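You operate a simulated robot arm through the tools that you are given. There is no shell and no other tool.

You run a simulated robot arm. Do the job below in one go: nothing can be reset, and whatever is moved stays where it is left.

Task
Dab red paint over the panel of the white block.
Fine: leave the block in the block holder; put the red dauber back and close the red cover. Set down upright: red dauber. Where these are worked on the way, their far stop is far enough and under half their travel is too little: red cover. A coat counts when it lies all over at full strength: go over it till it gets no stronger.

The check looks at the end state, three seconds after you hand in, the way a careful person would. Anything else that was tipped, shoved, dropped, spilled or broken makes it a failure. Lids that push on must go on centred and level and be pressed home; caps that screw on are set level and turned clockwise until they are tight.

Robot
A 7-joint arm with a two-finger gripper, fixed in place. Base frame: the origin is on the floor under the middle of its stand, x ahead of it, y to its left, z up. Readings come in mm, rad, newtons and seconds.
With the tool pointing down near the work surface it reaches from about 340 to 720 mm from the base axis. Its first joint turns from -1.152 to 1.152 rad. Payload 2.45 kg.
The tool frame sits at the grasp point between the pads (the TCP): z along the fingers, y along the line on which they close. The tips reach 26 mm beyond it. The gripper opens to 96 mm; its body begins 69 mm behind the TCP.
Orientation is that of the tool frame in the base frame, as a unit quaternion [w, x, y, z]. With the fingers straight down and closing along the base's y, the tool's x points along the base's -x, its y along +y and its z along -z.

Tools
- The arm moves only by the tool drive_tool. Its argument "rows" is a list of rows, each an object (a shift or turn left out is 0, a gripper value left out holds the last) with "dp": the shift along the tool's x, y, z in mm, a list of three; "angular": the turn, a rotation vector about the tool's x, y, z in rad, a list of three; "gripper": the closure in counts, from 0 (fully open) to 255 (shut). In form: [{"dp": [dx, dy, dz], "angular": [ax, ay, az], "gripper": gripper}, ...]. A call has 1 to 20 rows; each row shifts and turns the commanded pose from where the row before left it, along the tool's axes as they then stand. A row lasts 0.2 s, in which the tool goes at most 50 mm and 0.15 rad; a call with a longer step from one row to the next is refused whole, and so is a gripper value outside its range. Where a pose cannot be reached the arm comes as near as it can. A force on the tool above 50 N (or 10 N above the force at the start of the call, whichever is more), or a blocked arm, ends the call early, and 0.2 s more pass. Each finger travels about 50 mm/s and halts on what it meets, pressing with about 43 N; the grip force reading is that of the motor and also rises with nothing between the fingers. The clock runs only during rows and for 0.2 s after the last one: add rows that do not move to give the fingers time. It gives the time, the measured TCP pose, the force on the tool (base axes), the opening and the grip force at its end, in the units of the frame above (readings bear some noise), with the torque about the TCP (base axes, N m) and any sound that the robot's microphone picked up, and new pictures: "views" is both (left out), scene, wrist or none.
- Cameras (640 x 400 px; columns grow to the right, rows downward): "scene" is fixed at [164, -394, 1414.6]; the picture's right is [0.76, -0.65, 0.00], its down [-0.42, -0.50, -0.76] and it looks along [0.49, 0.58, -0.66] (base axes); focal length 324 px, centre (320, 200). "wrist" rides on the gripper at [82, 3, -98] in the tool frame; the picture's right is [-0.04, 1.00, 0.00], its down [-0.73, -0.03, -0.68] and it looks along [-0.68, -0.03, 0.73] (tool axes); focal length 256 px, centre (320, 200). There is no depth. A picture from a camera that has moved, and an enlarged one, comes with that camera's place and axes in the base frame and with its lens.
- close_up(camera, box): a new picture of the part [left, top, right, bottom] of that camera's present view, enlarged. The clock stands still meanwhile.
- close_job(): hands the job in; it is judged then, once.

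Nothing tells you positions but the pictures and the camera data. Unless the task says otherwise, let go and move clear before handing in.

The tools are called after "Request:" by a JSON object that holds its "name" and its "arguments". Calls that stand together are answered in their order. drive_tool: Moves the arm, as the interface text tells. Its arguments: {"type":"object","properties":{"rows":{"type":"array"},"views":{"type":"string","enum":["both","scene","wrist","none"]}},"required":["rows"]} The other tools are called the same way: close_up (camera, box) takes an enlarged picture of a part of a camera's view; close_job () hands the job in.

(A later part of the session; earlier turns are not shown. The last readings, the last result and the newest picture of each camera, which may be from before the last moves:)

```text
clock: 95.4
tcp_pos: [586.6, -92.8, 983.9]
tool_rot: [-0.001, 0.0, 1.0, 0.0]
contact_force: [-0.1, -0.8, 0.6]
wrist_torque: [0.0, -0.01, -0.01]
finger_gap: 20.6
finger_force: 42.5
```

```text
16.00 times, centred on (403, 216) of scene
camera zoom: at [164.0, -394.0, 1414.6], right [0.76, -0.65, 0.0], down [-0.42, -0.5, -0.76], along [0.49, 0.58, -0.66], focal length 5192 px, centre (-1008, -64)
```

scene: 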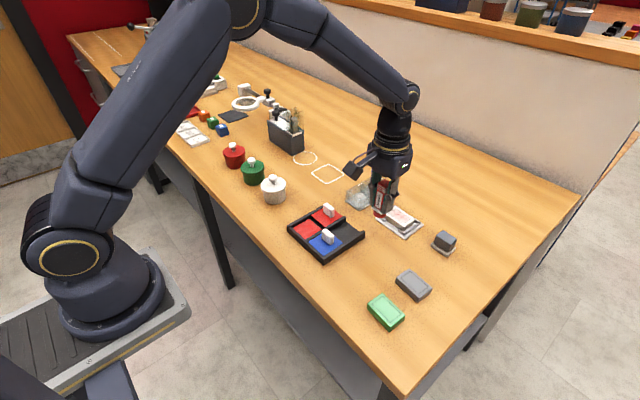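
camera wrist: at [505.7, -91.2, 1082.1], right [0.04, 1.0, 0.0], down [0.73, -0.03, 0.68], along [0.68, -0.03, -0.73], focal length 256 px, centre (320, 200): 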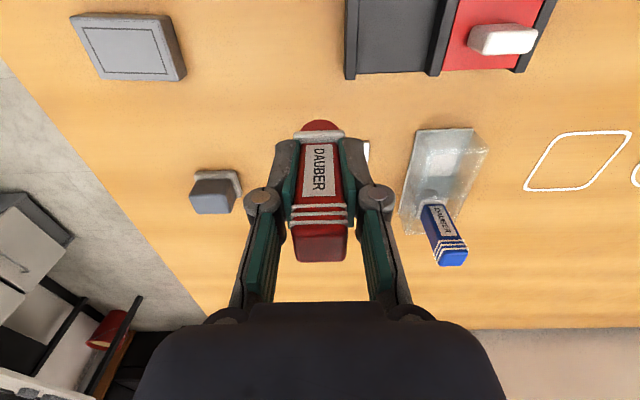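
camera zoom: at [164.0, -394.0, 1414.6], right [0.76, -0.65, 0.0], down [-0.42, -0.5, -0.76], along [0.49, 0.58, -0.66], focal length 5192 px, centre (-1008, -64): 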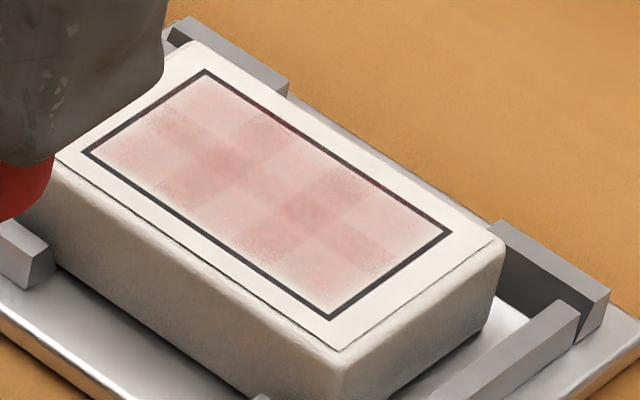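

A long hold changed nothing either. I'll try a light stroke across the panel, because sliding contact may be what lays paint, and watch that the holder doesn't move.

Request:
{"name": "drive_tool", "arguments": {"rows": [{"dp": [-40, -5, 0]}, {"dp": [-40, -5, 0]}, {"dp": [0, 0, 25]}, {"dp": [0, 0, 22.5]}, {"dp": [0, 0, 3]}, {"dp": [0, 0, 1.5]}, {"dp": [0, 0, 0]}], "views": "none"}}

Request:
{"name": "drive_tool", "arguments": {"rows": [{"dp": [0, 3, 0]}, {"dp": [0, 3, 0]}, {"dp": [0, 0, 0]}], "views": "scene"}}

Request:
{"name": "close_up", "arguments": {"camera": "scene", "box": [375, 185, 425, 240]}}

```text
clock: 97.0
tcp_pos: [669.0, -104.2, 932.7]
tool_rot: [0.001, 0.0, 1.0, 0.001]
contact_force: [0.7, 0.6, 4.1]
wrist_torque: [0.01, -0.06, 0.01]
finger_gap: 20.6
finger_force: 43.2
```

```text
clock: 97.8
tcp_pos: [669.3, -98.4, 931.8]
tool_rot: [0.0, 0.0, 1.0, 0.0]
contact_force: [0.1, -2.0, 5.7]
wrist_torque: [-0.13, -0.08, 0.0]
finger_gap: 20.7
finger_force: 42.9
```

scene: 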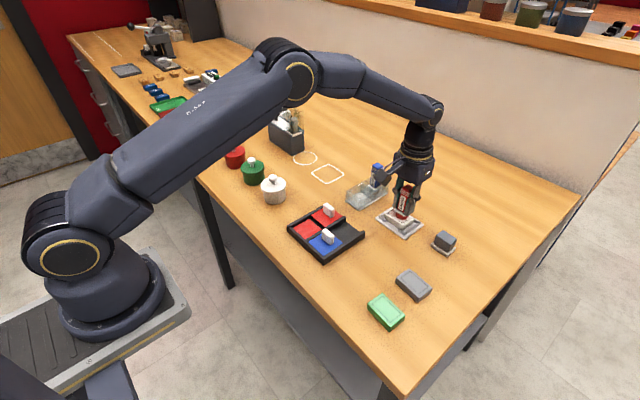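

```text
7.27 times, centred on (400, 212) of scene
camera zoom: at [163.9, -394.1, 1414.6], right [0.76, -0.65, 0.0], down [-0.42, -0.5, -0.76], along [0.49, 0.58, -0.66], focal length 2360 px, centre (-262, 109)
```

zoom: 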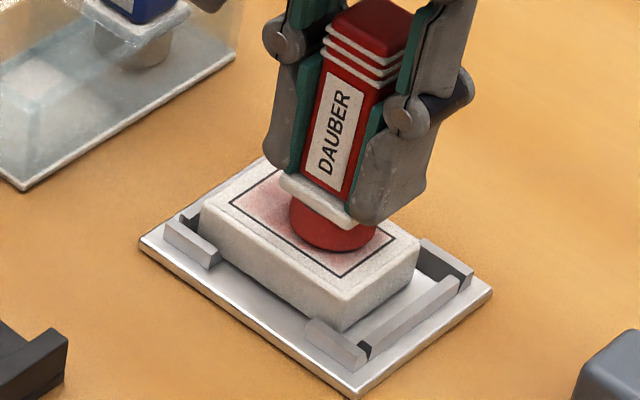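

Request:
{"name": "drive_tool", "arguments": {"rows": [{"dp": [0, 4, 0]}, {"dp": [0, 4, 0]}, {"dp": [0, 4, 0]}, {"dp": [0, 4, 0]}, {"dp": [0, 0, 0]}], "views": "none"}}

Request:
{"name": "drive_tool", "arguments": {"rows": [{"dp": [0, 0, -6]}, {"dp": [0, 0, -20]}, {"dp": [0, 0, -26]}, {"dp": [40, -6, 0]}, {"dp": [40, -6, 0]}, {"dp": [0, 0, 0]}], "views": "scene"}}

Request:
{"name": "close_up", "arguments": {"camera": "scene", "box": [388, 205, 418, 228]}}

Request:
{"name": "close_up", "arguments": {"camera": "scene", "box": [375, 185, 425, 240]}}

```text
clock: 99.0
tcp_pos: [668.7, -83.4, 932.4]
tool_rot: [0.0, 0.0, 1.0, 0.0]
contact_force: [-0.2, -3.2, 6.1]
wrist_torque: [-0.11, -0.04, 0.0]
finger_gap: 20.6
finger_force: 42.9
```

```text
clock: 100.4
tcp_pos: [588.9, -94.1, 984.3]
tool_rot: [0.0, 0.001, 1.0, 0.0]
contact_force: [0.6, -1.3, -0.6]
wrist_torque: [0.01, -0.02, 0.02]
finger_gap: 20.4
finger_force: 42.5
```

scene: 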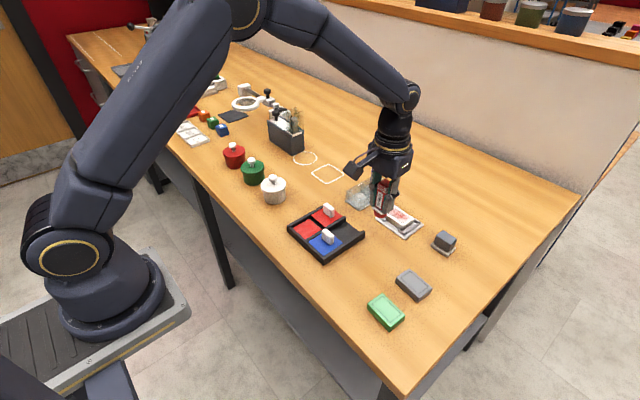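

```text
16.00 times, centred on (403, 216) of scene
camera zoom: at [164.0, -394.0, 1414.6], right [0.76, -0.65, 0.0], down [-0.42, -0.5, -0.76], along [0.49, 0.58, -0.66], focal length 5192 px, centre (-1008, -64)
```

zoom: 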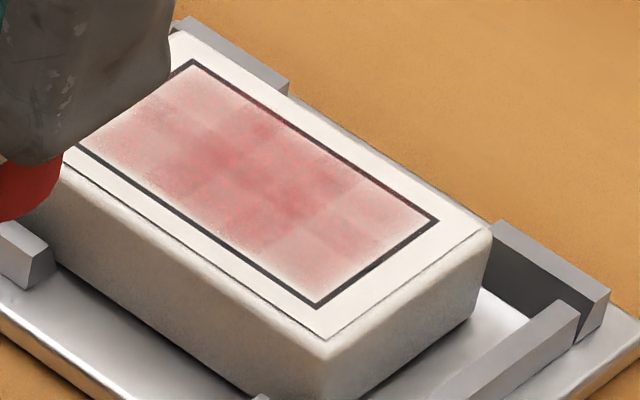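

```text
7.27 times, centred on (400, 212) of scene
camera zoom: at [164.0, -394.0, 1414.6], right [0.76, -0.65, 0.0], down [-0.42, -0.5, -0.76], along [0.49, 0.58, -0.66], focal length 2360 px, centre (-262, 109)
```

zoom: 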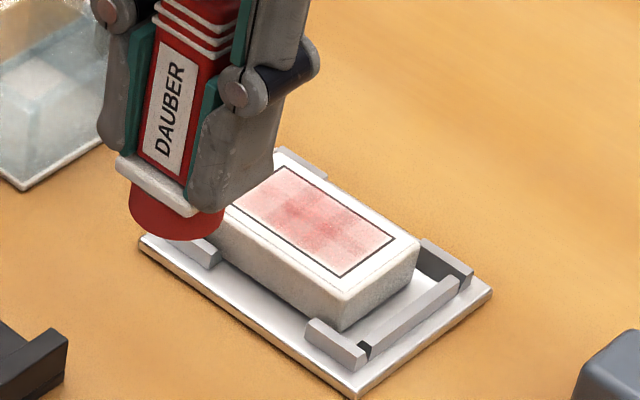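

Stroking works: a light slide laid much more paint along its path, and the holder stayed put. I'll go over the whole panel with light strokes at several offsets.

Request:
{"name": "drive_tool", "arguments": {"rows": [{"dp": [-36.5, -7, 0]}, {"dp": [-36.5, -7, 0]}, {"dp": [0, 0, 25]}, {"dp": [0, 0, 22.5]}, {"dp": [0, 0, 3]}, {"dp": [0, 0, 1.8]}, {"dp": [0, 6.5, 0]}, {"dp": [0, 6.5, 0]}, {"dp": [0, 6.5, 0]}, {"dp": [0, 6.5, 0]}, {"dp": [0, 6.5, 0]}, {"dp": [-7, 0, 0]}, {"dp": [0, -6.2, 0]}, {"dp": [0, -6.2, 0]}, {"dp": [0, -6.2, 0]}, {"dp": [0, -6.2, 0]}, {"dp": [0, -6.2, 0]}, {"dp": [0, -6.2, 0]}, {"dp": [0, 0, 0]}], "views": "none"}}

Request:
{"name": "drive_tool", "arguments": {"rows": [{"dp": [-7, 0, 0]}, {"dp": [0, 6.2, 0]}, {"dp": [0, 6.2, 0]}, {"dp": [0, 6.2, 0]}, {"dp": [0, 6.2, 0]}, {"dp": [0, 6.2, 0]}, {"dp": [0, 6.2, 0]}, {"dp": [0, 0, 0]}], "views": "none"}}

Request:
{"name": "drive_tool", "arguments": {"rows": [{"dp": [0, 0, -6]}, {"dp": [0, 0, -20]}, {"dp": [0, 0, -26.3]}, {"dp": [43.5, -9.2, 0]}, {"dp": [43.5, -9.3, 0]}, {"dp": [0, 0, 0]}], "views": "scene"}}

Request:
{"name": "close_up", "arguments": {"camera": "scene", "box": [388, 205, 418, 228]}}

Request:
{"name": "close_up", "arguments": {"camera": "scene", "box": [375, 185, 425, 240]}}

```text
clock: 104.4
tcp_pos: [667.5, -112.1, 932.0]
tool_rot: [0.001, 0.0, 1.0, 0.0]
contact_force: [1.0, 1.6, 7.3]
wrist_torque: [0.06, -0.04, 0.03]
finger_gap: 20.7
finger_force: 42.8
```

```text
clock: 106.2
tcp_pos: [675.2, -75.4, 932.2]
tool_rot: [-0.001, 0.0, 1.0, 0.0]
contact_force: [0.1, -3.6, 6.1]
wrist_torque: [-0.07, -0.06, -0.02]
finger_gap: 20.5
finger_force: 42.8
```

```text
clock: 107.6
tcp_pos: [588.9, -92.9, 983.8]
tool_rot: [0.0, -0.001, 1.0, 0.001]
contact_force: [0.0, -0.1, 0.2]
wrist_torque: [0.0, -0.01, -0.02]
finger_gap: 20.6
finger_force: 42.9
```

scene: 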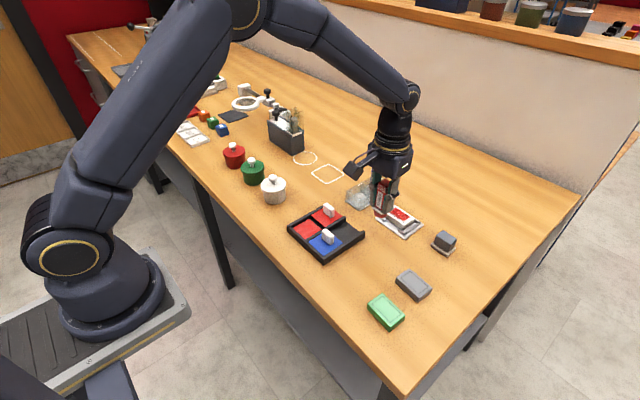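

```text
16.00 times, centred on (403, 216) of scene
camera zoom: at [164.0, -394.0, 1414.6], right [0.76, -0.65, 0.0], down [-0.42, -0.5, -0.76], along [0.49, 0.58, -0.66], focal length 5192 px, centre (-1008, -64)
```

zoom: 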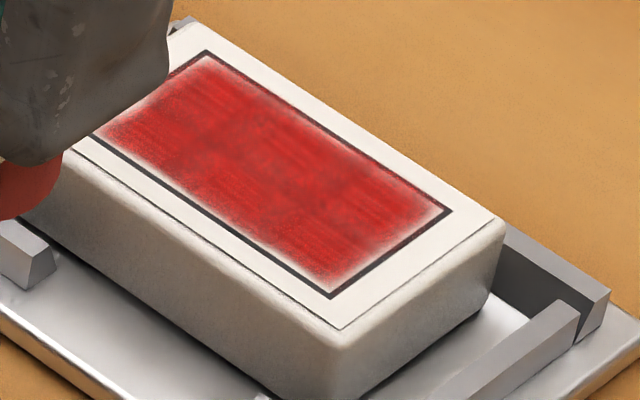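

```text
7.27 times, centred on (400, 212) of scene
camera zoom: at [164.0, -394.0, 1414.6], right [0.76, -0.65, 0.0], down [-0.42, -0.5, -0.76], along [0.49, 0.58, -0.66], focal length 2360 px, centre (-262, 109)
```

zoom: 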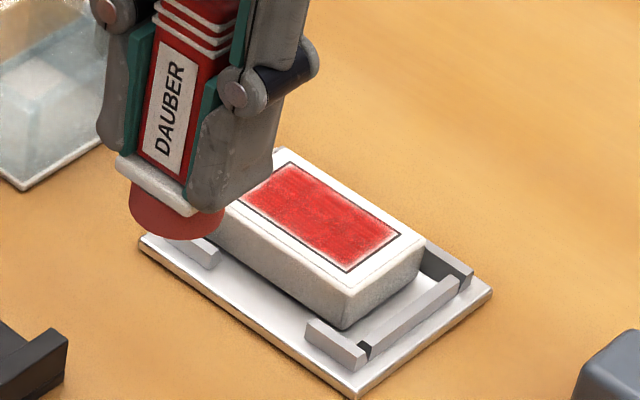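

The coat is now nearly full red, and the foam has paled, so it's using up paint. I'll reload with a light stroke on the pad and go over the panel again.

Request:
{"name": "drive_tool", "arguments": {"rows": [{"dp": [27.3, 29.5, 0]}, {"dp": [27.3, 29.5, 0]}, {"dp": [27.3, 29.5, 0]}, {"dp": [27.3, 29.5, 0]}, {"dp": [0, 0, 25]}, {"dp": [0, 0, 20]}, {"dp": [0, 0, 10]}, {"dp": [0, 0, 3]}, {"dp": [0, 0, 1.5]}, {"dp": [0, 0, 0]}], "views": "none"}}

Request:
{"name": "drive_tool", "arguments": {"rows": [{"dp": [0, 0, 1]}, {"dp": [0, 0, 0]}], "views": "scene"}}

Request:
{"name": "close_up", "arguments": {"camera": "scene", "box": [280, 190, 350, 250]}}

```text
clock: 109.8
tcp_pos: [479.3, 23.9, 922.8]
tool_rot: [0.001, 0.0, 1.0, 0.0]
contact_force: [0.8, -0.5, -0.6]
wrist_torque: [-0.02, 0.02, -0.03]
finger_gap: 20.5
finger_force: 43.0
```

```text
clock: 110.4
tcp_pos: [478.8, 24.3, 923.0]
tool_rot: [0.0, 0.0, 1.0, 0.001]
contact_force: [0.5, -0.8, -0.3]
wrist_torque: [0.01, -0.01, 0.01]
finger_gap: 20.5
finger_force: 43.3
```

scene: 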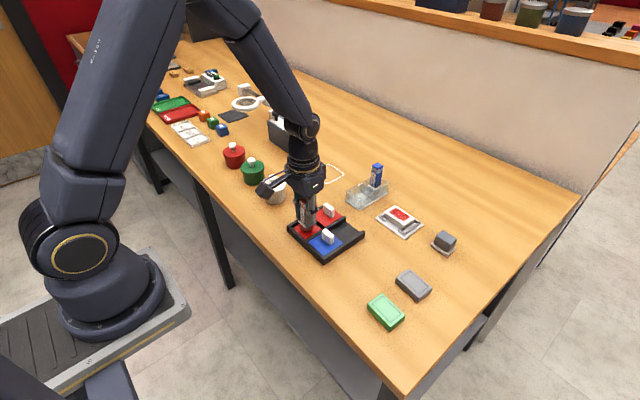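

```text
6.67 times, centred on (315, 220) of scene
camera zoom: at [164.0, -394.0, 1414.6], right [0.76, -0.65, 0.0], down [-0.42, -0.5, -0.76], along [0.49, 0.58, -0.66], focal length 2163 px, centre (353, 67)
```

zoom: 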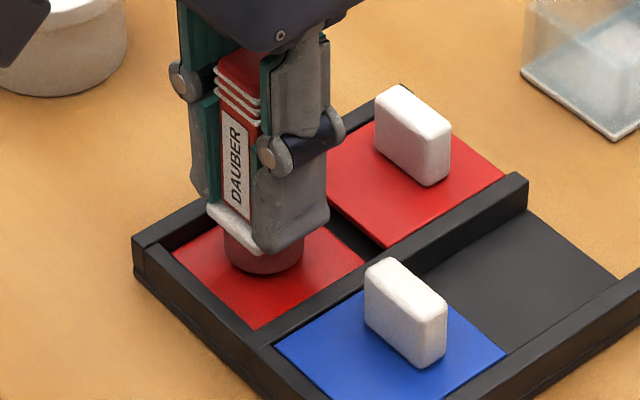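

Request:
{"name": "drive_tool", "arguments": {"rows": [{"dp": [0, 0, 0.7]}, {"dp": [0, 0, 0]}], "views": "none"}}

Request:
{"name": "drive_tool", "arguments": {"rows": [{"dp": [0, 0, 0.7]}, {"dp": [0, 0, 0]}], "views": "none"}}

```text
clock: 111.0
tcp_pos: [478.9, 25.0, 922.8]
tool_rot: [0.0, 0.0, 1.0, 0.001]
contact_force: [-0.1, 0.7, -0.3]
wrist_torque: [0.03, -0.01, -0.02]
finger_gap: 20.7
finger_force: 42.8
```

```text
clock: 111.6
tcp_pos: [479.8, 24.6, 921.9]
tool_rot: [0.001, 0.0, 1.0, 0.0]
contact_force: [-1.3, 0.8, 9.8]
wrist_torque: [0.05, 0.03, 0.04]
finger_gap: 20.6
finger_force: 43.0
```

Request:
{"name": "drive_tool", "arguments": {"rows": [{"dp": [0, 4, 0]}, {"dp": [0, 3, 0]}, {"dp": [0, -5, 0]}, {"dp": [0, -5, 0]}, {"dp": [0, -4, 0]}, {"dp": [0, 5, 0]}, {"dp": [0, 2, 0]}, {"dp": [5, 0, 0]}, {"dp": [-5, 0, 0]}, {"dp": [0, 0, 0]}], "views": "none"}}

Request:
{"name": "drive_tool", "arguments": {"rows": [{"dp": [0, 0, -6]}, {"dp": [0, 0, -25]}, {"dp": [0, 0, -30.9]}, {"dp": [0, 0, 0]}, {"dp": [0, 0, 0]}], "views": "both"}}

Request:
{"name": "close_up", "arguments": {"camera": "scene", "box": [270, 150, 370, 250]}}

Request:
{"name": "close_up", "arguments": {"camera": "wrist", "box": [260, 100, 380, 190]}}

```text
clock: 113.8
tcp_pos: [477.4, 24.2, 922.0]
tool_rot: [-0.002, 0.0, 1.0, 0.0]
contact_force: [-9.8, 1.4, 24.3]
wrist_torque: [0.08, 0.33, -0.01]
finger_gap: 20.8
finger_force: 42.7
```

```text
clock: 115.0
tcp_pos: [479.4, 23.7, 984.2]
tool_rot: [-0.001, 0.0, 1.0, 0.0]
contact_force: [0.0, 0.3, -0.4]
wrist_torque: [0.02, -0.02, 0.02]
finger_gap: 20.5
finger_force: 42.5
camera wrist: at [397.2, 28.5, 1082.2], right [0.04, 1.0, 0.0], down [0.73, -0.03, 0.68], along [0.68, -0.03, -0.73], focal length 256 px, centre (320, 200)
```

scene: 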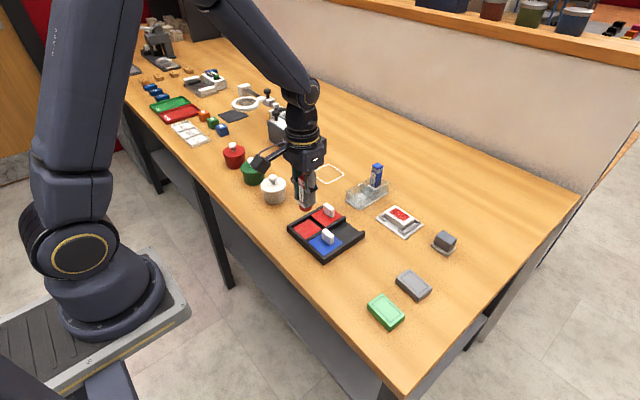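
wrist: 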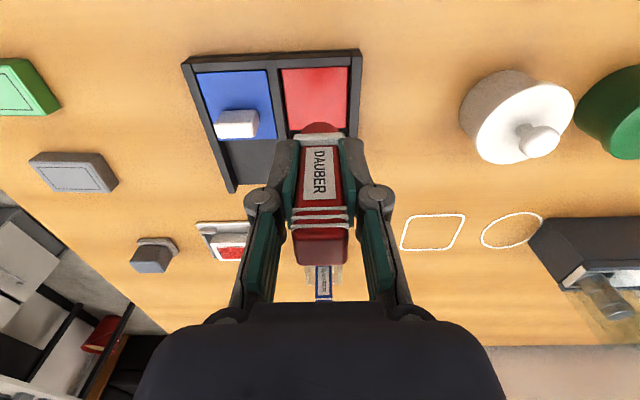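

```text
4.00 times, centred on (320, 200) of scene
camera zoom: at [164.0, -394.0, 1414.6], right [0.76, -0.65, 0.0], down [-0.42, -0.5, -0.76], along [0.49, 0.58, -0.66], focal length 1298 px, centre (320, 200)
```

zoom: 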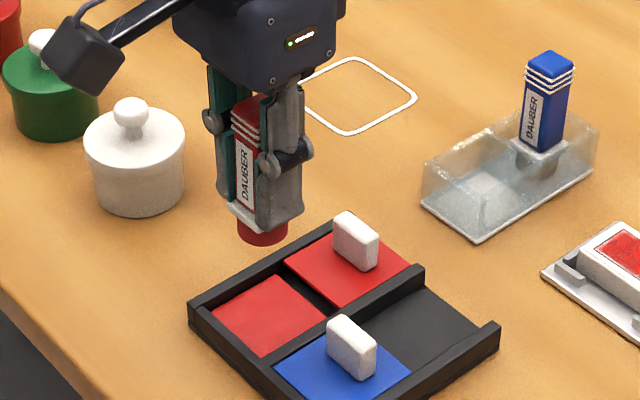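

```text
4.44 times, centred on (320, 145) of wrist
camera zoom: at [397.2, 28.5, 1082.2], right [0.04, 1.0, 0.0], down [0.73, -0.03, 0.68], along [0.68, -0.03, -0.73], focal length 1138 px, centre (320, 444)
```

zoom: 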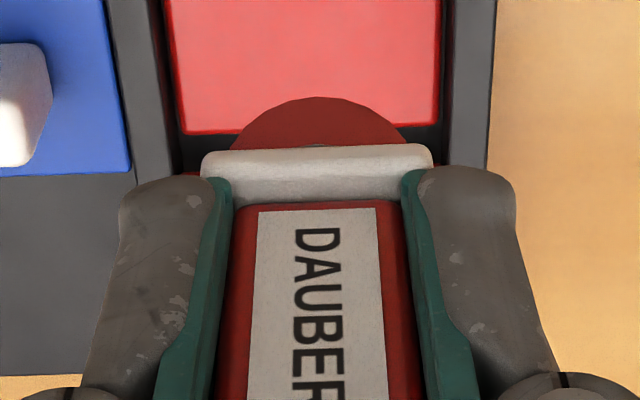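

The foam is red again and the tray hasn't moved. I'll go over the panel a second time with wider strokes so the edges get full strength too.

Request:
{"name": "drive_tool", "arguments": {"rows": [{"dp": [-36.24, -27.2, 0]}, {"dp": [-36.24, -27.2, 0]}, {"dp": [-36.24, -27.2, 0]}, {"dp": [-36.24, -27.2, 0]}, {"dp": [-36.24, -27.2, 0]}, {"dp": [0, 0, 25]}, {"dp": [0, 0, 24]}, {"dp": [0, 0, 2]}, {"dp": [0, 0, 0.8]}, {"dp": [0, 0, 0]}], "views": "none"}}

```text
clock: 117.2
tcp_pos: [660.7, -111.9, 933.8]
tool_rot: [0.0, 0.0, 1.0, 0.0]
contact_force: [-0.2, 1.1, 0.0]
wrist_torque: [-0.02, -0.02, -0.01]
finger_gap: 20.4
finger_force: 43.0
```

Request:
{"name": "drive_tool", "arguments": {"rows": [{"dp": [0, 0, 0.5]}, {"dp": [0, 0, 0.5]}, {"dp": [0, 0, 0]}], "views": "none"}}

```text
clock: 118.0
tcp_pos: [660.1, -112.1, 932.2]
tool_rot: [0.0, 0.0, 1.0, 0.001]
contact_force: [-1.6, 1.4, 4.7]
wrist_torque: [0.02, 0.02, 0.0]
finger_gap: 20.6
finger_force: 43.3
```

Request:
{"name": "drive_tool", "arguments": {"rows": [{"dp": [0, 6.7, 0.3]}, {"dp": [0, 6.7, 0]}, {"dp": [0, 6.7, 0]}, {"dp": [0, 6.7, 0]}, {"dp": [0, 6.6, 0]}, {"dp": [0, 6.6, 0]}, {"dp": [-7, 0, 0]}, {"dp": [0, -6.3, 0]}, {"dp": [0, -6.3, 0]}, {"dp": [0, -6.3, 0]}, {"dp": [0, -6.3, 0]}, {"dp": [0, -6.3, 0]}, {"dp": [0, -6.3, 0]}, {"dp": [0, -6.2, 0]}, {"dp": [0, 0, 0]}], "views": "none"}}

Request:
{"name": "drive_tool", "arguments": {"rows": [{"dp": [-7, 0, 0]}, {"dp": [0, 6.3, 0]}, {"dp": [0, 6.3, 0]}, {"dp": [0, 6.3, 0]}, {"dp": [0, 6.3, 0]}, {"dp": [0, 6.3, 0]}, {"dp": [0, 6.3, 0]}, {"dp": [0, 6.2, 0]}, {"dp": [-6, 0, 0]}, {"dp": [0, -6.3, 0]}, {"dp": [0, -6.3, 0]}, {"dp": [0, -6.3, 0]}, {"dp": [0, -6.3, 0]}, {"dp": [0, -6.3, 0]}, {"dp": [0, -6.3, 0]}, {"dp": [0, -6.2, 0]}, {"dp": [0, 0, 0]}], "views": "none"}}

Request:
{"name": "drive_tool", "arguments": {"rows": [{"dp": [0, 0, -6]}, {"dp": [0, 0, -20]}, {"dp": [0, 0, -27.1]}, {"dp": [46, 11, 0]}, {"dp": [46, 11, 0]}, {"dp": [0, 0, 0]}], "views": "both"}}

Request:
{"name": "close_up", "arguments": {"camera": "scene", "box": [388, 205, 418, 228]}}

Request:
{"name": "close_up", "arguments": {"camera": "scene", "box": [375, 185, 425, 240]}}

```text
clock: 121.2
tcp_pos: [667.4, -116.2, 931.8]
tool_rot: [0.0, -0.001, 1.0, 0.0]
contact_force: [-0.2, 5.0, 14.6]
wrist_torque: [0.21, -0.14, 0.04]
finger_gap: 20.8
finger_force: 42.9
```

```text
clock: 124.8
tcp_pos: [679.6, -116.9, 931.1]
tool_rot: [-0.001, 0.0, 1.0, -0.001]
contact_force: [-0.8, 2.3, 7.7]
wrist_torque: [0.13, -0.04, 0.01]
finger_gap: 20.7
finger_force: 42.8
```

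```text
clock: 126.2
tcp_pos: [588.8, -95.6, 985.9]
tool_rot: [0.001, 0.0, 1.0, 0.0]
contact_force: [-0.2, 0.6, 0.2]
wrist_torque: [-0.02, 0.01, -0.03]
finger_gap: 20.5
finger_force: 42.2
camera wrist: at [506.5, -90.0, 1083.8], right [0.04, 1.0, 0.0], down [0.73, -0.03, 0.68], along [0.68, -0.03, -0.73], focal length 256 px, centre (320, 200)
```

scene: 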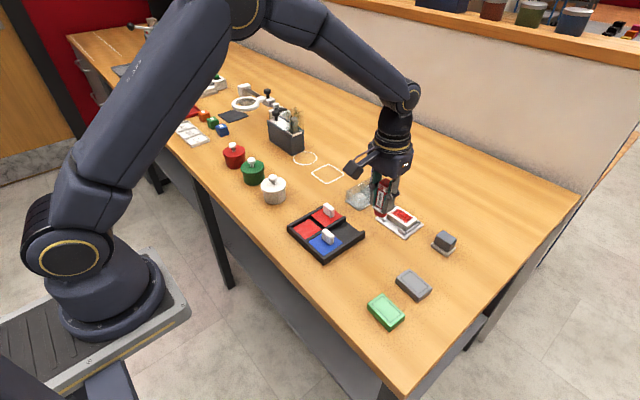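
wrist: 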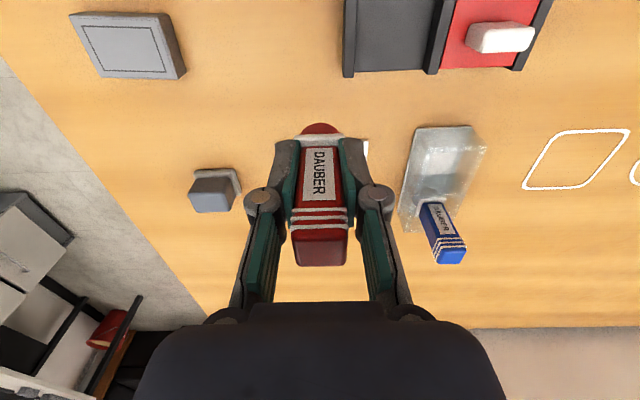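

```text
16.00 times, centred on (403, 216) of scene
camera zoom: at [164.0, -394.0, 1414.6], right [0.76, -0.65, 0.0], down [-0.42, -0.5, -0.76], along [0.49, 0.58, -0.66], focal length 5192 px, centre (-1008, -64)
```

zoom: 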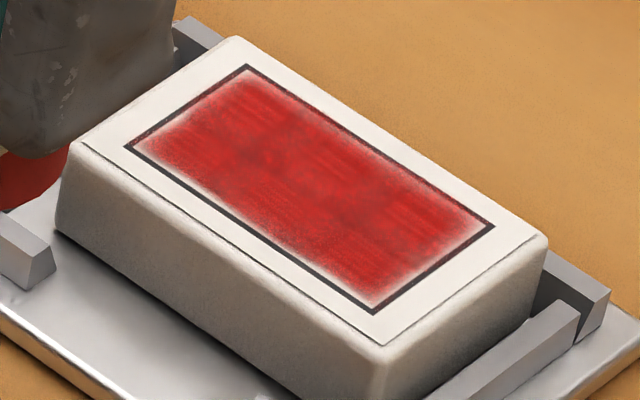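

```text
7.27 times, centred on (400, 212) of scene
camera zoom: at [164.0, -394.0, 1414.6], right [0.76, -0.65, 0.0], down [-0.42, -0.5, -0.76], along [0.49, 0.58, -0.66], focal length 2360 px, centre (-262, 109)
```

zoom: 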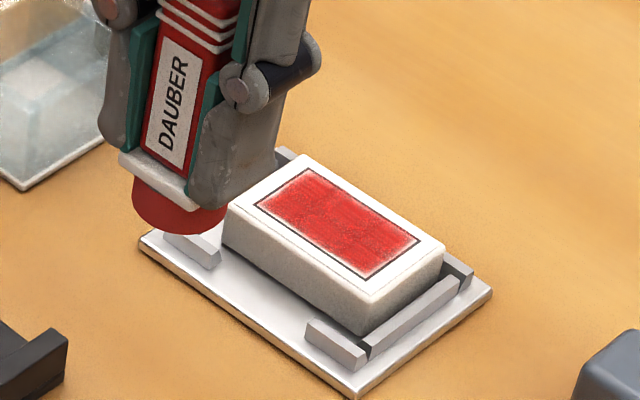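

Request:
{"name": "close_up", "arguments": {"camera": "scene", "box": [394, 207, 414, 222]}}

Request:
{"name": "close_up", "arguments": {"camera": "scene", "box": [384, 203, 404, 218]}}

```text
16.00 times, centred on (404, 214) of scene
camera zoom: at [164.0, -394.0, 1414.6], right [0.76, -0.65, 0.0], down [-0.42, -0.5, -0.76], along [0.49, 0.58, -0.66], focal length 5192 px, centre (-1024, -32)
```

zoom: 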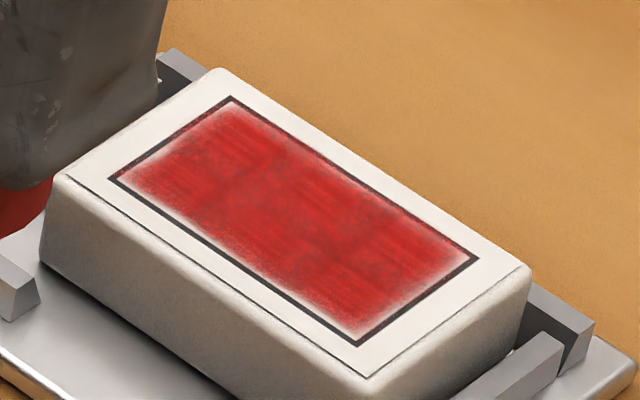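

```text
16.00 times, centred on (394, 210) of scene
camera zoom: at [164.0, -394.0, 1414.6], right [0.76, -0.65, 0.0], down [-0.42, -0.5, -0.76], along [0.49, 0.58, -0.66], focal length 5192 px, centre (-864, 32)
```

zoom: 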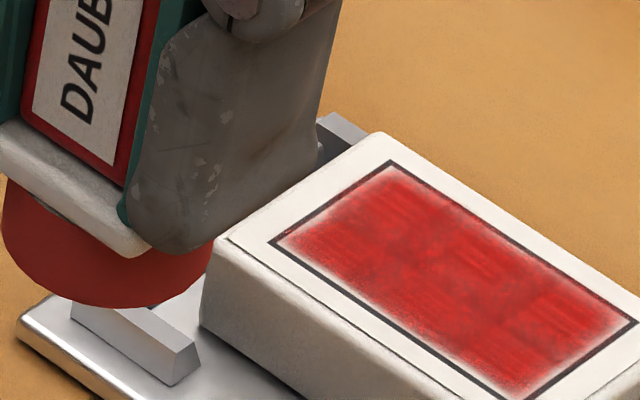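

The coat is strong, with slightly soft edges. I'll reload once more and make another full pass, this time with cross strokes, and see whether it still deepens.

Request:
{"name": "drive_tool", "arguments": {"rows": [{"dp": [27.3, 29.5, 0]}, {"dp": [27.3, 29.5, 0]}, {"dp": [27.3, 29.5, 0]}, {"dp": [27.3, 29.5, 0]}, {"dp": [0, 0, 25]}, {"dp": [0, 0, 25]}, {"dp": [0, 0, 9]}, {"dp": [0, 0, 1.8]}, {"dp": [0, 0, 0.8]}, {"dp": [0, 0, 0]}], "views": "none"}}

```text
clock: 128.4
tcp_pos: [479.7, 24.4, 922.7]
tool_rot: [0.0, 0.0, 1.0, 0.0]
contact_force: [0.5, 0.5, 0.2]
wrist_torque: [0.03, 0.02, 0.0]
finger_gap: 20.6
finger_force: 42.8
```

Request:
{"name": "drive_tool", "arguments": {"rows": [{"dp": [0, 0, 0.7]}, {"dp": [0, 0, 0.5]}, {"dp": [0, 0, 0]}], "views": "none"}}

```text
clock: 129.2
tcp_pos: [479.8, 23.6, 921.4]
tool_rot: [0.001, 0.0, 1.0, 0.0]
contact_force: [-1.8, 0.9, 14.0]
wrist_torque: [0.03, 0.01, -0.02]
finger_gap: 20.4
finger_force: 42.5
```

Request:
{"name": "drive_tool", "arguments": {"rows": [{"dp": [0, 3, -0.2]}, {"dp": [0, 3, 0]}, {"dp": [0, -4, 0]}, {"dp": [0, -4, 0]}, {"dp": [0, -4, 0]}, {"dp": [0, 3, 0]}, {"dp": [0, 3, 0]}, {"dp": [0, 0, 0]}], "views": "none"}}

Request:
{"name": "drive_tool", "arguments": {"rows": [{"dp": [0, 0, -6]}, {"dp": [0, 0, -25]}, {"dp": [0, 0, -31.6]}, {"dp": [0, 0, 0]}], "views": "scene"}}

Request:
{"name": "close_up", "arguments": {"camera": "scene", "box": [270, 150, 370, 250]}}

Request:
{"name": "close_up", "arguments": {"camera": "scene", "box": [375, 195, 425, 240]}}

```text
clock: 131.0
tcp_pos: [480.0, 23.0, 921.7]
tool_rot: [0.0, 0.001, 1.0, 0.0]
contact_force: [0.9, -8.3, 17.3]
wrist_torque: [-0.39, -0.19, -0.08]
finger_gap: 20.6
finger_force: 42.6
```

```text
clock: 132.0
tcp_pos: [479.3, 24.3, 984.4]
tool_rot: [0.001, 0.001, 1.0, 0.0]
contact_force: [0.0, -0.4, 0.5]
wrist_torque: [0.01, 0.02, 0.0]
finger_gap: 20.5
finger_force: 42.6
```

scene: 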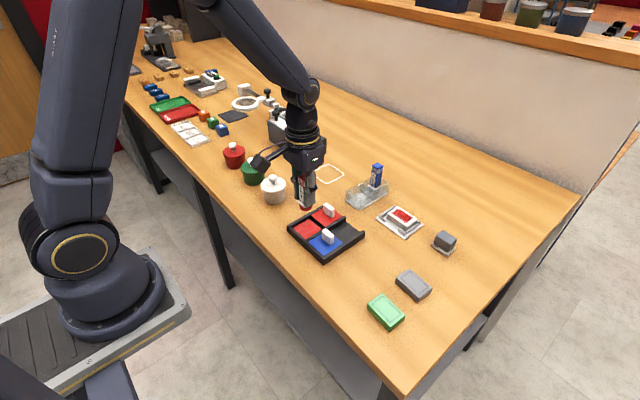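

```text
4.00 times, centred on (320, 200) of scene
camera zoom: at [164.0, -394.0, 1414.6], right [0.76, -0.65, 0.0], down [-0.42, -0.5, -0.76], along [0.49, 0.58, -0.66], focal length 1298 px, centre (320, 200)
```

zoom: 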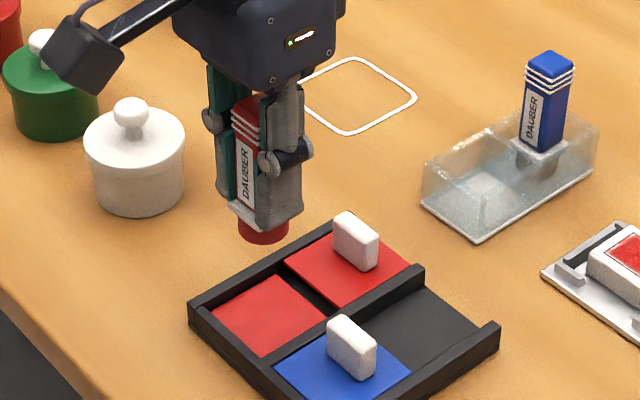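

```text
8.89 times, centred on (400, 218) of scene
camera zoom: at [164.0, -394.0, 1414.6], right [0.76, -0.65, 0.0], down [-0.42, -0.5, -0.76], along [0.49, 0.58, -0.66], focal length 2884 px, centre (-391, 44)
```

zoom: 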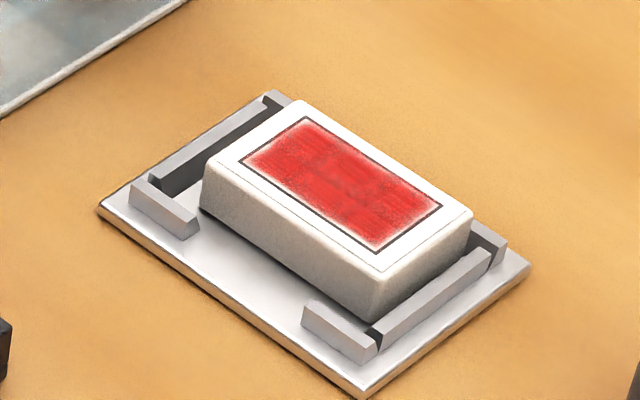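

Freshly loaded. The third pass is cross strokes along x at several y lines, from the -y end to the +y end.

Request:
{"name": "drive_tool", "arguments": {"rows": [{"dp": [-34.45, -23.62, 0]}, {"dp": [-34.45, -23.62, 0]}, {"dp": [-34.45, -23.62, 0]}, {"dp": [-34.45, -23.62, 0]}, {"dp": [-34.45, -23.62, 0]}, {"dp": [-34.45, -23.6, 0]}, {"dp": [0, 0, 25]}, {"dp": [0, 0, 25]}, {"dp": [0, 0, 2]}, {"dp": [0, 0, 0.6]}, {"dp": [0, 0, 0.5]}, {"dp": [0, 0, 0]}], "views": "none"}}

```text
clock: 134.6
tcp_pos: [686.7, -117.7, 930.9]
tool_rot: [0.001, 0.0, 1.0, 0.0]
contact_force: [0.5, -1.2, 3.8]
wrist_torque: [-0.01, -0.02, 0.0]
finger_gap: 20.5
finger_force: 43.0
```

Request:
{"name": "drive_tool", "arguments": {"rows": [{"dp": [6.4, 0, 0.4]}, {"dp": [6.4, 0, 0]}, {"dp": [6.4, 0, 0]}, {"dp": [6.4, 0, 0]}, {"dp": [6.4, 0, 0]}, {"dp": [0, 10, 0]}, {"dp": [-6.4, 0, 0]}, {"dp": [-6.4, 0, 0]}, {"dp": [-6.4, 0, 0]}, {"dp": [-6.4, 0, 0]}, {"dp": [-6.4, 0, 0]}, {"dp": [0, 10, 0]}, {"dp": [6.4, 0, 0]}, {"dp": [6.4, 0, 0]}, {"dp": [6.4, 0, 0]}, {"dp": [6.4, 0, 0]}, {"dp": [6.4, 0, 0]}, {"dp": [0, 0, 0]}], "views": "none"}}

Request:
{"name": "drive_tool", "arguments": {"rows": [{"dp": [0, 10, 0]}, {"dp": [-6.4, 0, 0]}, {"dp": [-6.4, 0, 0]}, {"dp": [-6.4, 0, 0]}, {"dp": [-6.4, 0, 0]}, {"dp": [-6.4, 0, 0]}, {"dp": [0, 10, 0]}, {"dp": [6.4, 0, 0]}, {"dp": [6.4, 0, 0]}, {"dp": [6.4, 0, 0]}, {"dp": [6.4, 0, 0]}, {"dp": [6.4, 0, 0]}, {"dp": [0, 7, 0]}, {"dp": [-6.4, 0, 0]}, {"dp": [-6.4, 0, 0]}, {"dp": [-6.4, 0, 0]}, {"dp": [-6.4, 0, 0]}, {"dp": [-6.4, 0, 0]}, {"dp": [0, 0, 0]}], "views": "none"}}

Request:
{"name": "drive_tool", "arguments": {"rows": [{"dp": [0, 0, -6]}, {"dp": [0, 0, -20]}, {"dp": [0, 0, -27.5]}, {"dp": [48.7, -11.6, 0]}, {"dp": [48.8, -11.7, 0]}, {"dp": [0, 0, 0]}], "views": "both"}}

Request:
{"name": "close_up", "arguments": {"camera": "scene", "box": [388, 205, 418, 228]}}

Request:
{"name": "close_up", "arguments": {"camera": "scene", "box": [375, 195, 425, 240]}}

```text
clock: 138.4
tcp_pos: [654.0, -96.9, 931.9]
tool_rot: [0.002, 0.0, 1.0, 0.0]
contact_force: [5.3, 0.6, 15.5]
wrist_torque: [0.02, -0.39, 0.01]
finger_gap: 20.5
finger_force: 43.4
```

```text
clock: 142.4
tcp_pos: [685.6, -69.7, 931.4]
tool_rot: [0.001, 0.0, 1.0, 0.0]
contact_force: [-4.6, 0.6, 14.7]
wrist_torque: [0.04, 0.2, -0.01]
finger_gap: 20.8
finger_force: 42.9
```

```text
refused: row 5 steps farther than a row can; nothing moved
```

```text
16.00 times, centred on (403, 216) of scene
camera zoom: at [163.6, -394.0, 1414.7], right [0.76, -0.65, 0.0], down [-0.42, -0.5, -0.76], along [0.49, 0.58, -0.66], focal length 5192 px, centre (-1008, -64)
```

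zoom: 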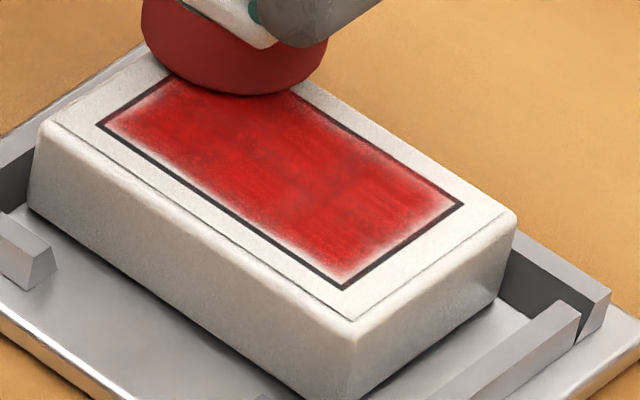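

```text
8.89 times, centred on (400, 218) of scene
camera zoom: at [163.6, -394.0, 1414.7], right [0.76, -0.65, 0.0], down [-0.42, -0.5, -0.76], along [0.49, 0.58, -0.66], focal length 2884 px, centre (-391, 44)
```

zoom: 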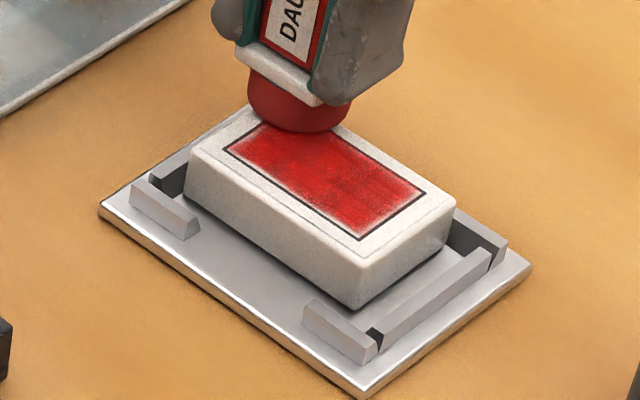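

Request:
{"name": "drive_tool", "arguments": {"rows": [{"dp": [0, 0, -6]}, {"dp": [0, 0, -20]}, {"dp": [0, 0, -27.5]}, {"dp": [32.5, -7.8, 0]}, {"dp": [32.5, -7.8, 0]}, {"dp": [32.5, -7.7, 0]}, {"dp": [0, 0, 0]}], "views": "both"}}

Request:
{"name": "close_up", "arguments": {"camera": "scene", "box": [388, 205, 418, 228]}}

Request:
{"name": "close_up", "arguments": {"camera": "scene", "box": [375, 185, 425, 240]}}

```text
clock: 144.0
tcp_pos: [588.6, -93.5, 984.8]
tool_rot: [0.0, 0.0, 1.0, 0.0]
contact_force: [0.4, -0.1, -0.9]
wrist_torque: [0.01, 0.01, 0.0]
finger_gap: 20.6
finger_force: 43.4
camera wrist: at [507.3, -89.4, 1082.4], right [0.04, 1.0, 0.0], down [0.73, -0.03, 0.68], along [0.68, -0.03, -0.73], focal length 256 px, centre (320, 200)
```

scene: 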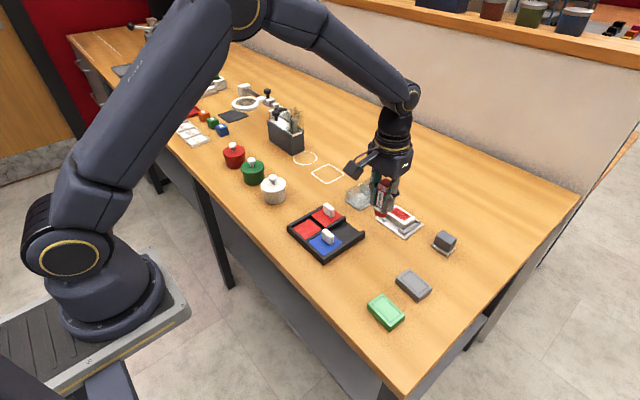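
wrist: 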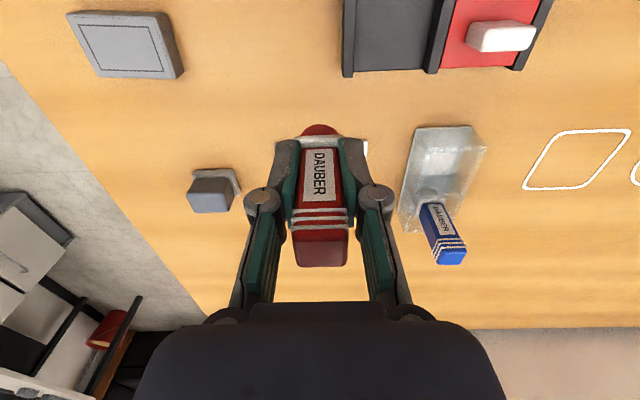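

```text
16.00 times, centred on (403, 216) of scene
camera zoom: at [164.0, -394.0, 1414.6], right [0.76, -0.65, 0.0], down [-0.42, -0.5, -0.76], along [0.49, 0.58, -0.66], focal length 5192 px, centre (-1008, -64)
```

zoom: 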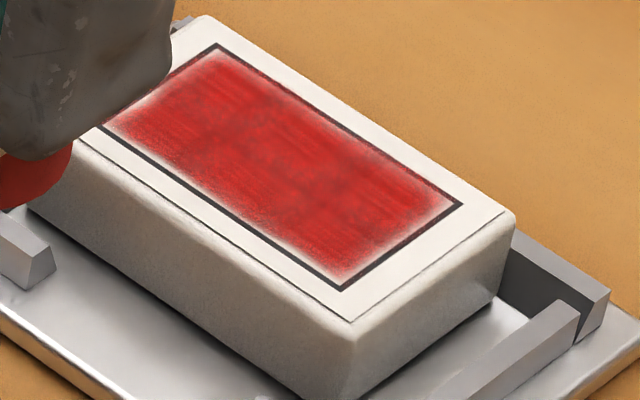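

```text
7.27 times, centred on (400, 212) of scene
camera zoom: at [164.0, -394.0, 1414.6], right [0.76, -0.65, 0.0], down [-0.42, -0.5, -0.76], along [0.49, 0.58, -0.66], focal length 2360 px, centre (-262, 109)
```

zoom: 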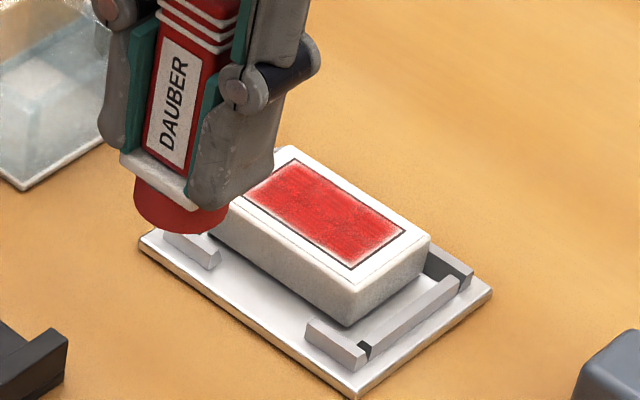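

The interior looks saturated. I'll make one more pass weighted toward the long edges to check that it gets no stronger.

Request:
{"name": "drive_tool", "arguments": {"rows": [{"dp": [-36.7, -8.5, 0]}, {"dp": [-36.7, -8.5, 0]}, {"dp": [0, 0, 25]}, {"dp": [0, 0, 25]}, {"dp": [0, 0, 2]}, {"dp": [0, 0, 0.8]}, {"dp": [0, 0, 0.7]}, {"dp": [0, 6.7, 0]}, {"dp": [0, 6.7, 0]}, {"dp": [0, 6.7, 0]}, {"dp": [0, 6.7, 0]}, {"dp": [0, 6.6, 0]}, {"dp": [0, 6.6, 0]}, {"dp": [-6, 0, 0]}, {"dp": [-6, 0, 0]}, {"dp": [0, 0, 0]}], "views": "none"}}

Request:
{"name": "drive_tool", "arguments": {"rows": [{"dp": [0, -6.7, 0]}, {"dp": [0, -6.7, 0]}, {"dp": [0, -6.7, 0]}, {"dp": [0, -6.7, 0]}, {"dp": [0, -6.7, 0]}, {"dp": [0, -6.7, 0]}, {"dp": [0, -6.8, 0]}, {"dp": [-6, 0, 0]}, {"dp": [-6, 0, 0]}, {"dp": [0, 6.7, 0]}, {"dp": [0, 6.7, 0]}, {"dp": [0, 6.7, 0]}, {"dp": [0, 6.7, 0]}, {"dp": [0, 6.7, 0]}, {"dp": [0, 6.7, 0]}, {"dp": [0, 6.8, 0]}, {"dp": [0, 0, 0]}], "views": "none"}}

Request:
{"name": "drive_tool", "arguments": {"rows": [{"dp": [0, 0, -6]}, {"dp": [0, 0, -20]}, {"dp": [0, 0, -27.5]}, {"dp": [32.5, -7.7, 0]}, {"dp": [32.5, -7.7, 0]}, {"dp": [32.4, -7.6, 0]}, {"dp": [0, 0, 0]}], "views": "both"}}

Request:
{"name": "close_up", "arguments": {"camera": "scene", "box": [388, 205, 418, 228]}}

Request:
{"name": "close_up", "arguments": {"camera": "scene", "box": [375, 185, 425, 240]}}

```text
clock: 147.4
tcp_pos: [673.8, -69.4, 930.8]
tool_rot: [-0.001, -0.001, 1.0, 0.0]
contact_force: [-8.1, 2.3, 18.1]
wrist_torque: [0.1, 0.32, 0.03]
finger_gap: 20.4
finger_force: 42.6
```

```text
clock: 151.0
tcp_pos: [686.2, -70.8, 930.1]
tool_rot: [0.001, 0.0, 1.0, 0.0]
contact_force: [0.3, -7.3, 17.9]
wrist_torque: [-0.33, -0.04, -0.01]
finger_gap: 20.7
finger_force: 43.1
```

```text
clock: 152.6
tcp_pos: [588.2, -94.7, 983.2]
tool_rot: [0.0, 0.0, 1.0, 0.001]
contact_force: [-0.9, 0.9, 0.6]
wrist_torque: [-0.01, 0.01, 0.01]
finger_gap: 20.5
finger_force: 43.3
camera wrist: at [505.3, -90.0, 1082.2], right [0.04, 1.0, 0.0], down [0.73, -0.03, 0.68], along [0.68, -0.03, -0.73], focal length 256 px, centre (320, 200)
```

scene: 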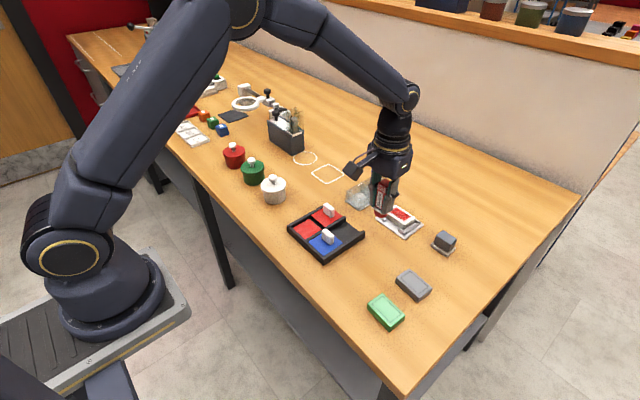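
wrist: 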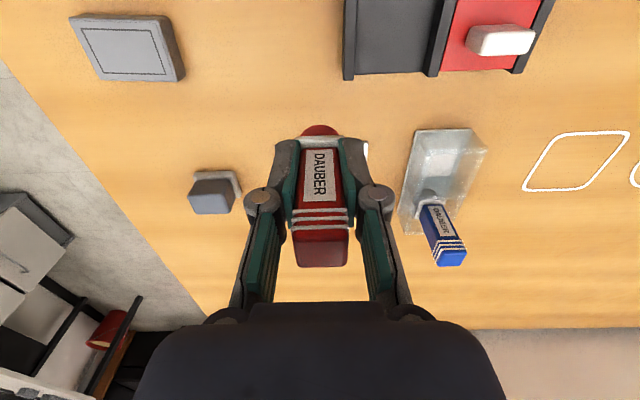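

```text
16.00 times, centred on (403, 216) of scene
camera zoom: at [164.0, -394.0, 1414.6], right [0.76, -0.65, 0.0], down [-0.42, -0.5, -0.76], along [0.49, 0.58, -0.66], focal length 5192 px, centre (-1008, -64)
```

zoom: 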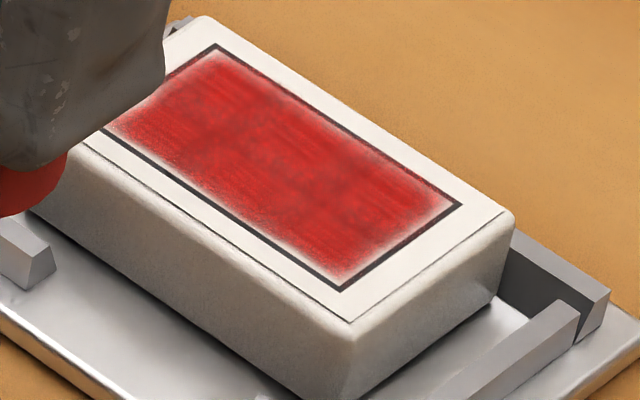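

```text
7.27 times, centred on (400, 212) of scene
camera zoom: at [164.0, -394.0, 1414.6], right [0.76, -0.65, 0.0], down [-0.42, -0.5, -0.76], along [0.49, 0.58, -0.66], focal length 2360 px, centre (-262, 109)
```

zoom: 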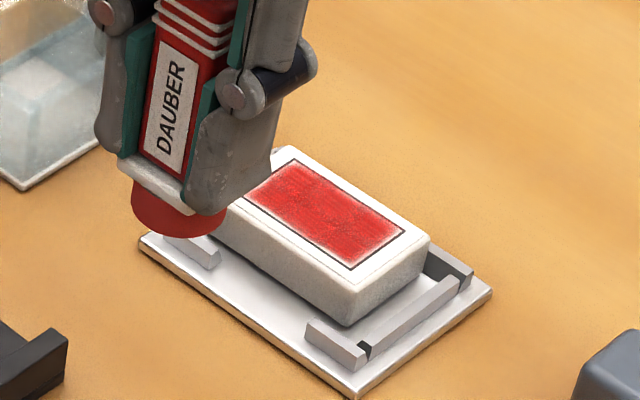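

The coat no longer changes, so it's at full strength. Before returning the dauber, I'll look closely at its empty seat in the clear rack and check how the dauber sits in the grip.

Request:
{"name": "close_up", "arguments": {"camera": "wrist", "box": [390, 115, 500, 275]}}

Request:
{"name": "close_up", "arguments": {"camera": "wrist", "box": [260, 110, 380, 280]}}

Request:
{"name": "close_up", "arguments": {"camera": "scene", "box": [335, 155, 405, 220]}}

```text
2.50 times, centred on (445, 195) of wrist
camera zoom: at [505.3, -90.0, 1082.2], right [0.04, 1.0, 0.0], down [0.73, -0.03, 0.68], along [0.68, -0.03, -0.73], focal length 640 px, centre (8, 212)
```

zoom: 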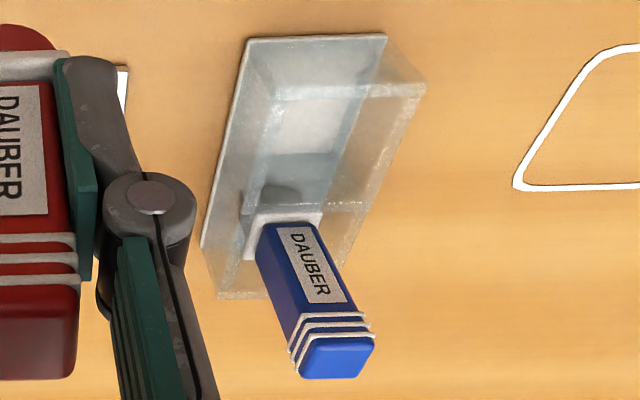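

```text
2.35 times, centred on (320, 195) of wrist
camera zoom: at [505.3, -90.0, 1082.2], right [0.04, 1.0, 0.0], down [0.73, -0.03, 0.68], along [0.68, -0.03, -0.73], focal length 602 px, centre (320, 212)
```

zoom: 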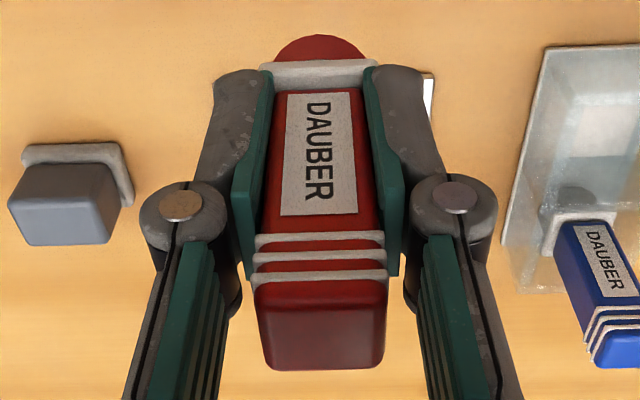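

```text
6.15 times, centred on (370, 188) of scene
camera zoom: at [164.0, -394.0, 1414.6], right [0.76, -0.65, 0.0], down [-0.42, -0.5, -0.76], along [0.49, 0.58, -0.66], focal length 1997 px, centre (12, 277)
```

zoom: 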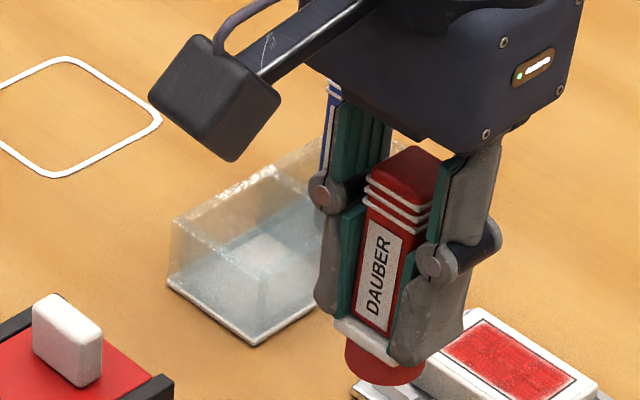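

The dauber has crept about 10 mm up in the grip, which would put the fingertips very close to the rack walls. I'll stand it on the paint pad and re-grip higher before returning it.

Request:
{"name": "drive_tool", "arguments": {"rows": [{"dp": [27.3, 29.5, 0]}, {"dp": [27.3, 29.5, 0]}, {"dp": [27.3, 29.5, 0]}, {"dp": [27.3, 29.5, 0]}, {"dp": [0, 0, 25]}, {"dp": [0, 0, 25]}, {"dp": [0, 0, 9]}, {"dp": [0, 0, 2]}, {"dp": [0, 0, 0.6]}, {"dp": [0, 0, 0]}], "views": "none"}}

Request:
{"name": "drive_tool", "arguments": {"rows": [{"dp": [0, 0, 0.4]}, {"dp": [0, 0, 0]}], "views": "none"}}

```text
clock: 154.8
tcp_pos: [478.6, 24.2, 922.3]
tool_rot: [-0.001, 0.0, 1.0, 0.001]
contact_force: [-1.0, 0.5, -1.2]
wrist_torque: [-0.02, 0.0, 0.01]
finger_gap: 20.8
finger_force: 43.2
```

```text
clock: 155.4
tcp_pos: [479.1, 24.7, 922.9]
tool_rot: [0.0, 0.0, 1.0, 0.0]
contact_force: [-0.3, 0.0, 0.1]
wrist_torque: [0.0, -0.02, 0.02]
finger_gap: 20.7
finger_force: 43.1
```

Request:
{"name": "drive_tool", "arguments": {"rows": [{"dp": [0, 0, 0.4]}, {"dp": [0, 0, 0]}], "views": "none"}}

Request:
{"name": "drive_tool", "arguments": {"rows": [{"dp": [0, 0, 0.3]}, {"dp": [0, 0, 0]}], "views": "none"}}

```text
clock: 156.0
tcp_pos: [479.5, 23.7, 922.5]
tool_rot: [0.001, 0.0, 1.0, 0.0]
contact_force: [-0.5, -0.8, 3.0]
wrist_torque: [-0.02, 0.02, -0.02]
finger_gap: 20.3
finger_force: 43.3
```

```text
clock: 156.6
tcp_pos: [479.4, 25.6, 922.2]
tool_rot: [0.001, 0.0, 1.0, -0.001]
contact_force: [-1.4, 0.0, 9.7]
wrist_torque: [0.01, 0.02, 0.0]
finger_gap: 20.7
finger_force: 42.9
```

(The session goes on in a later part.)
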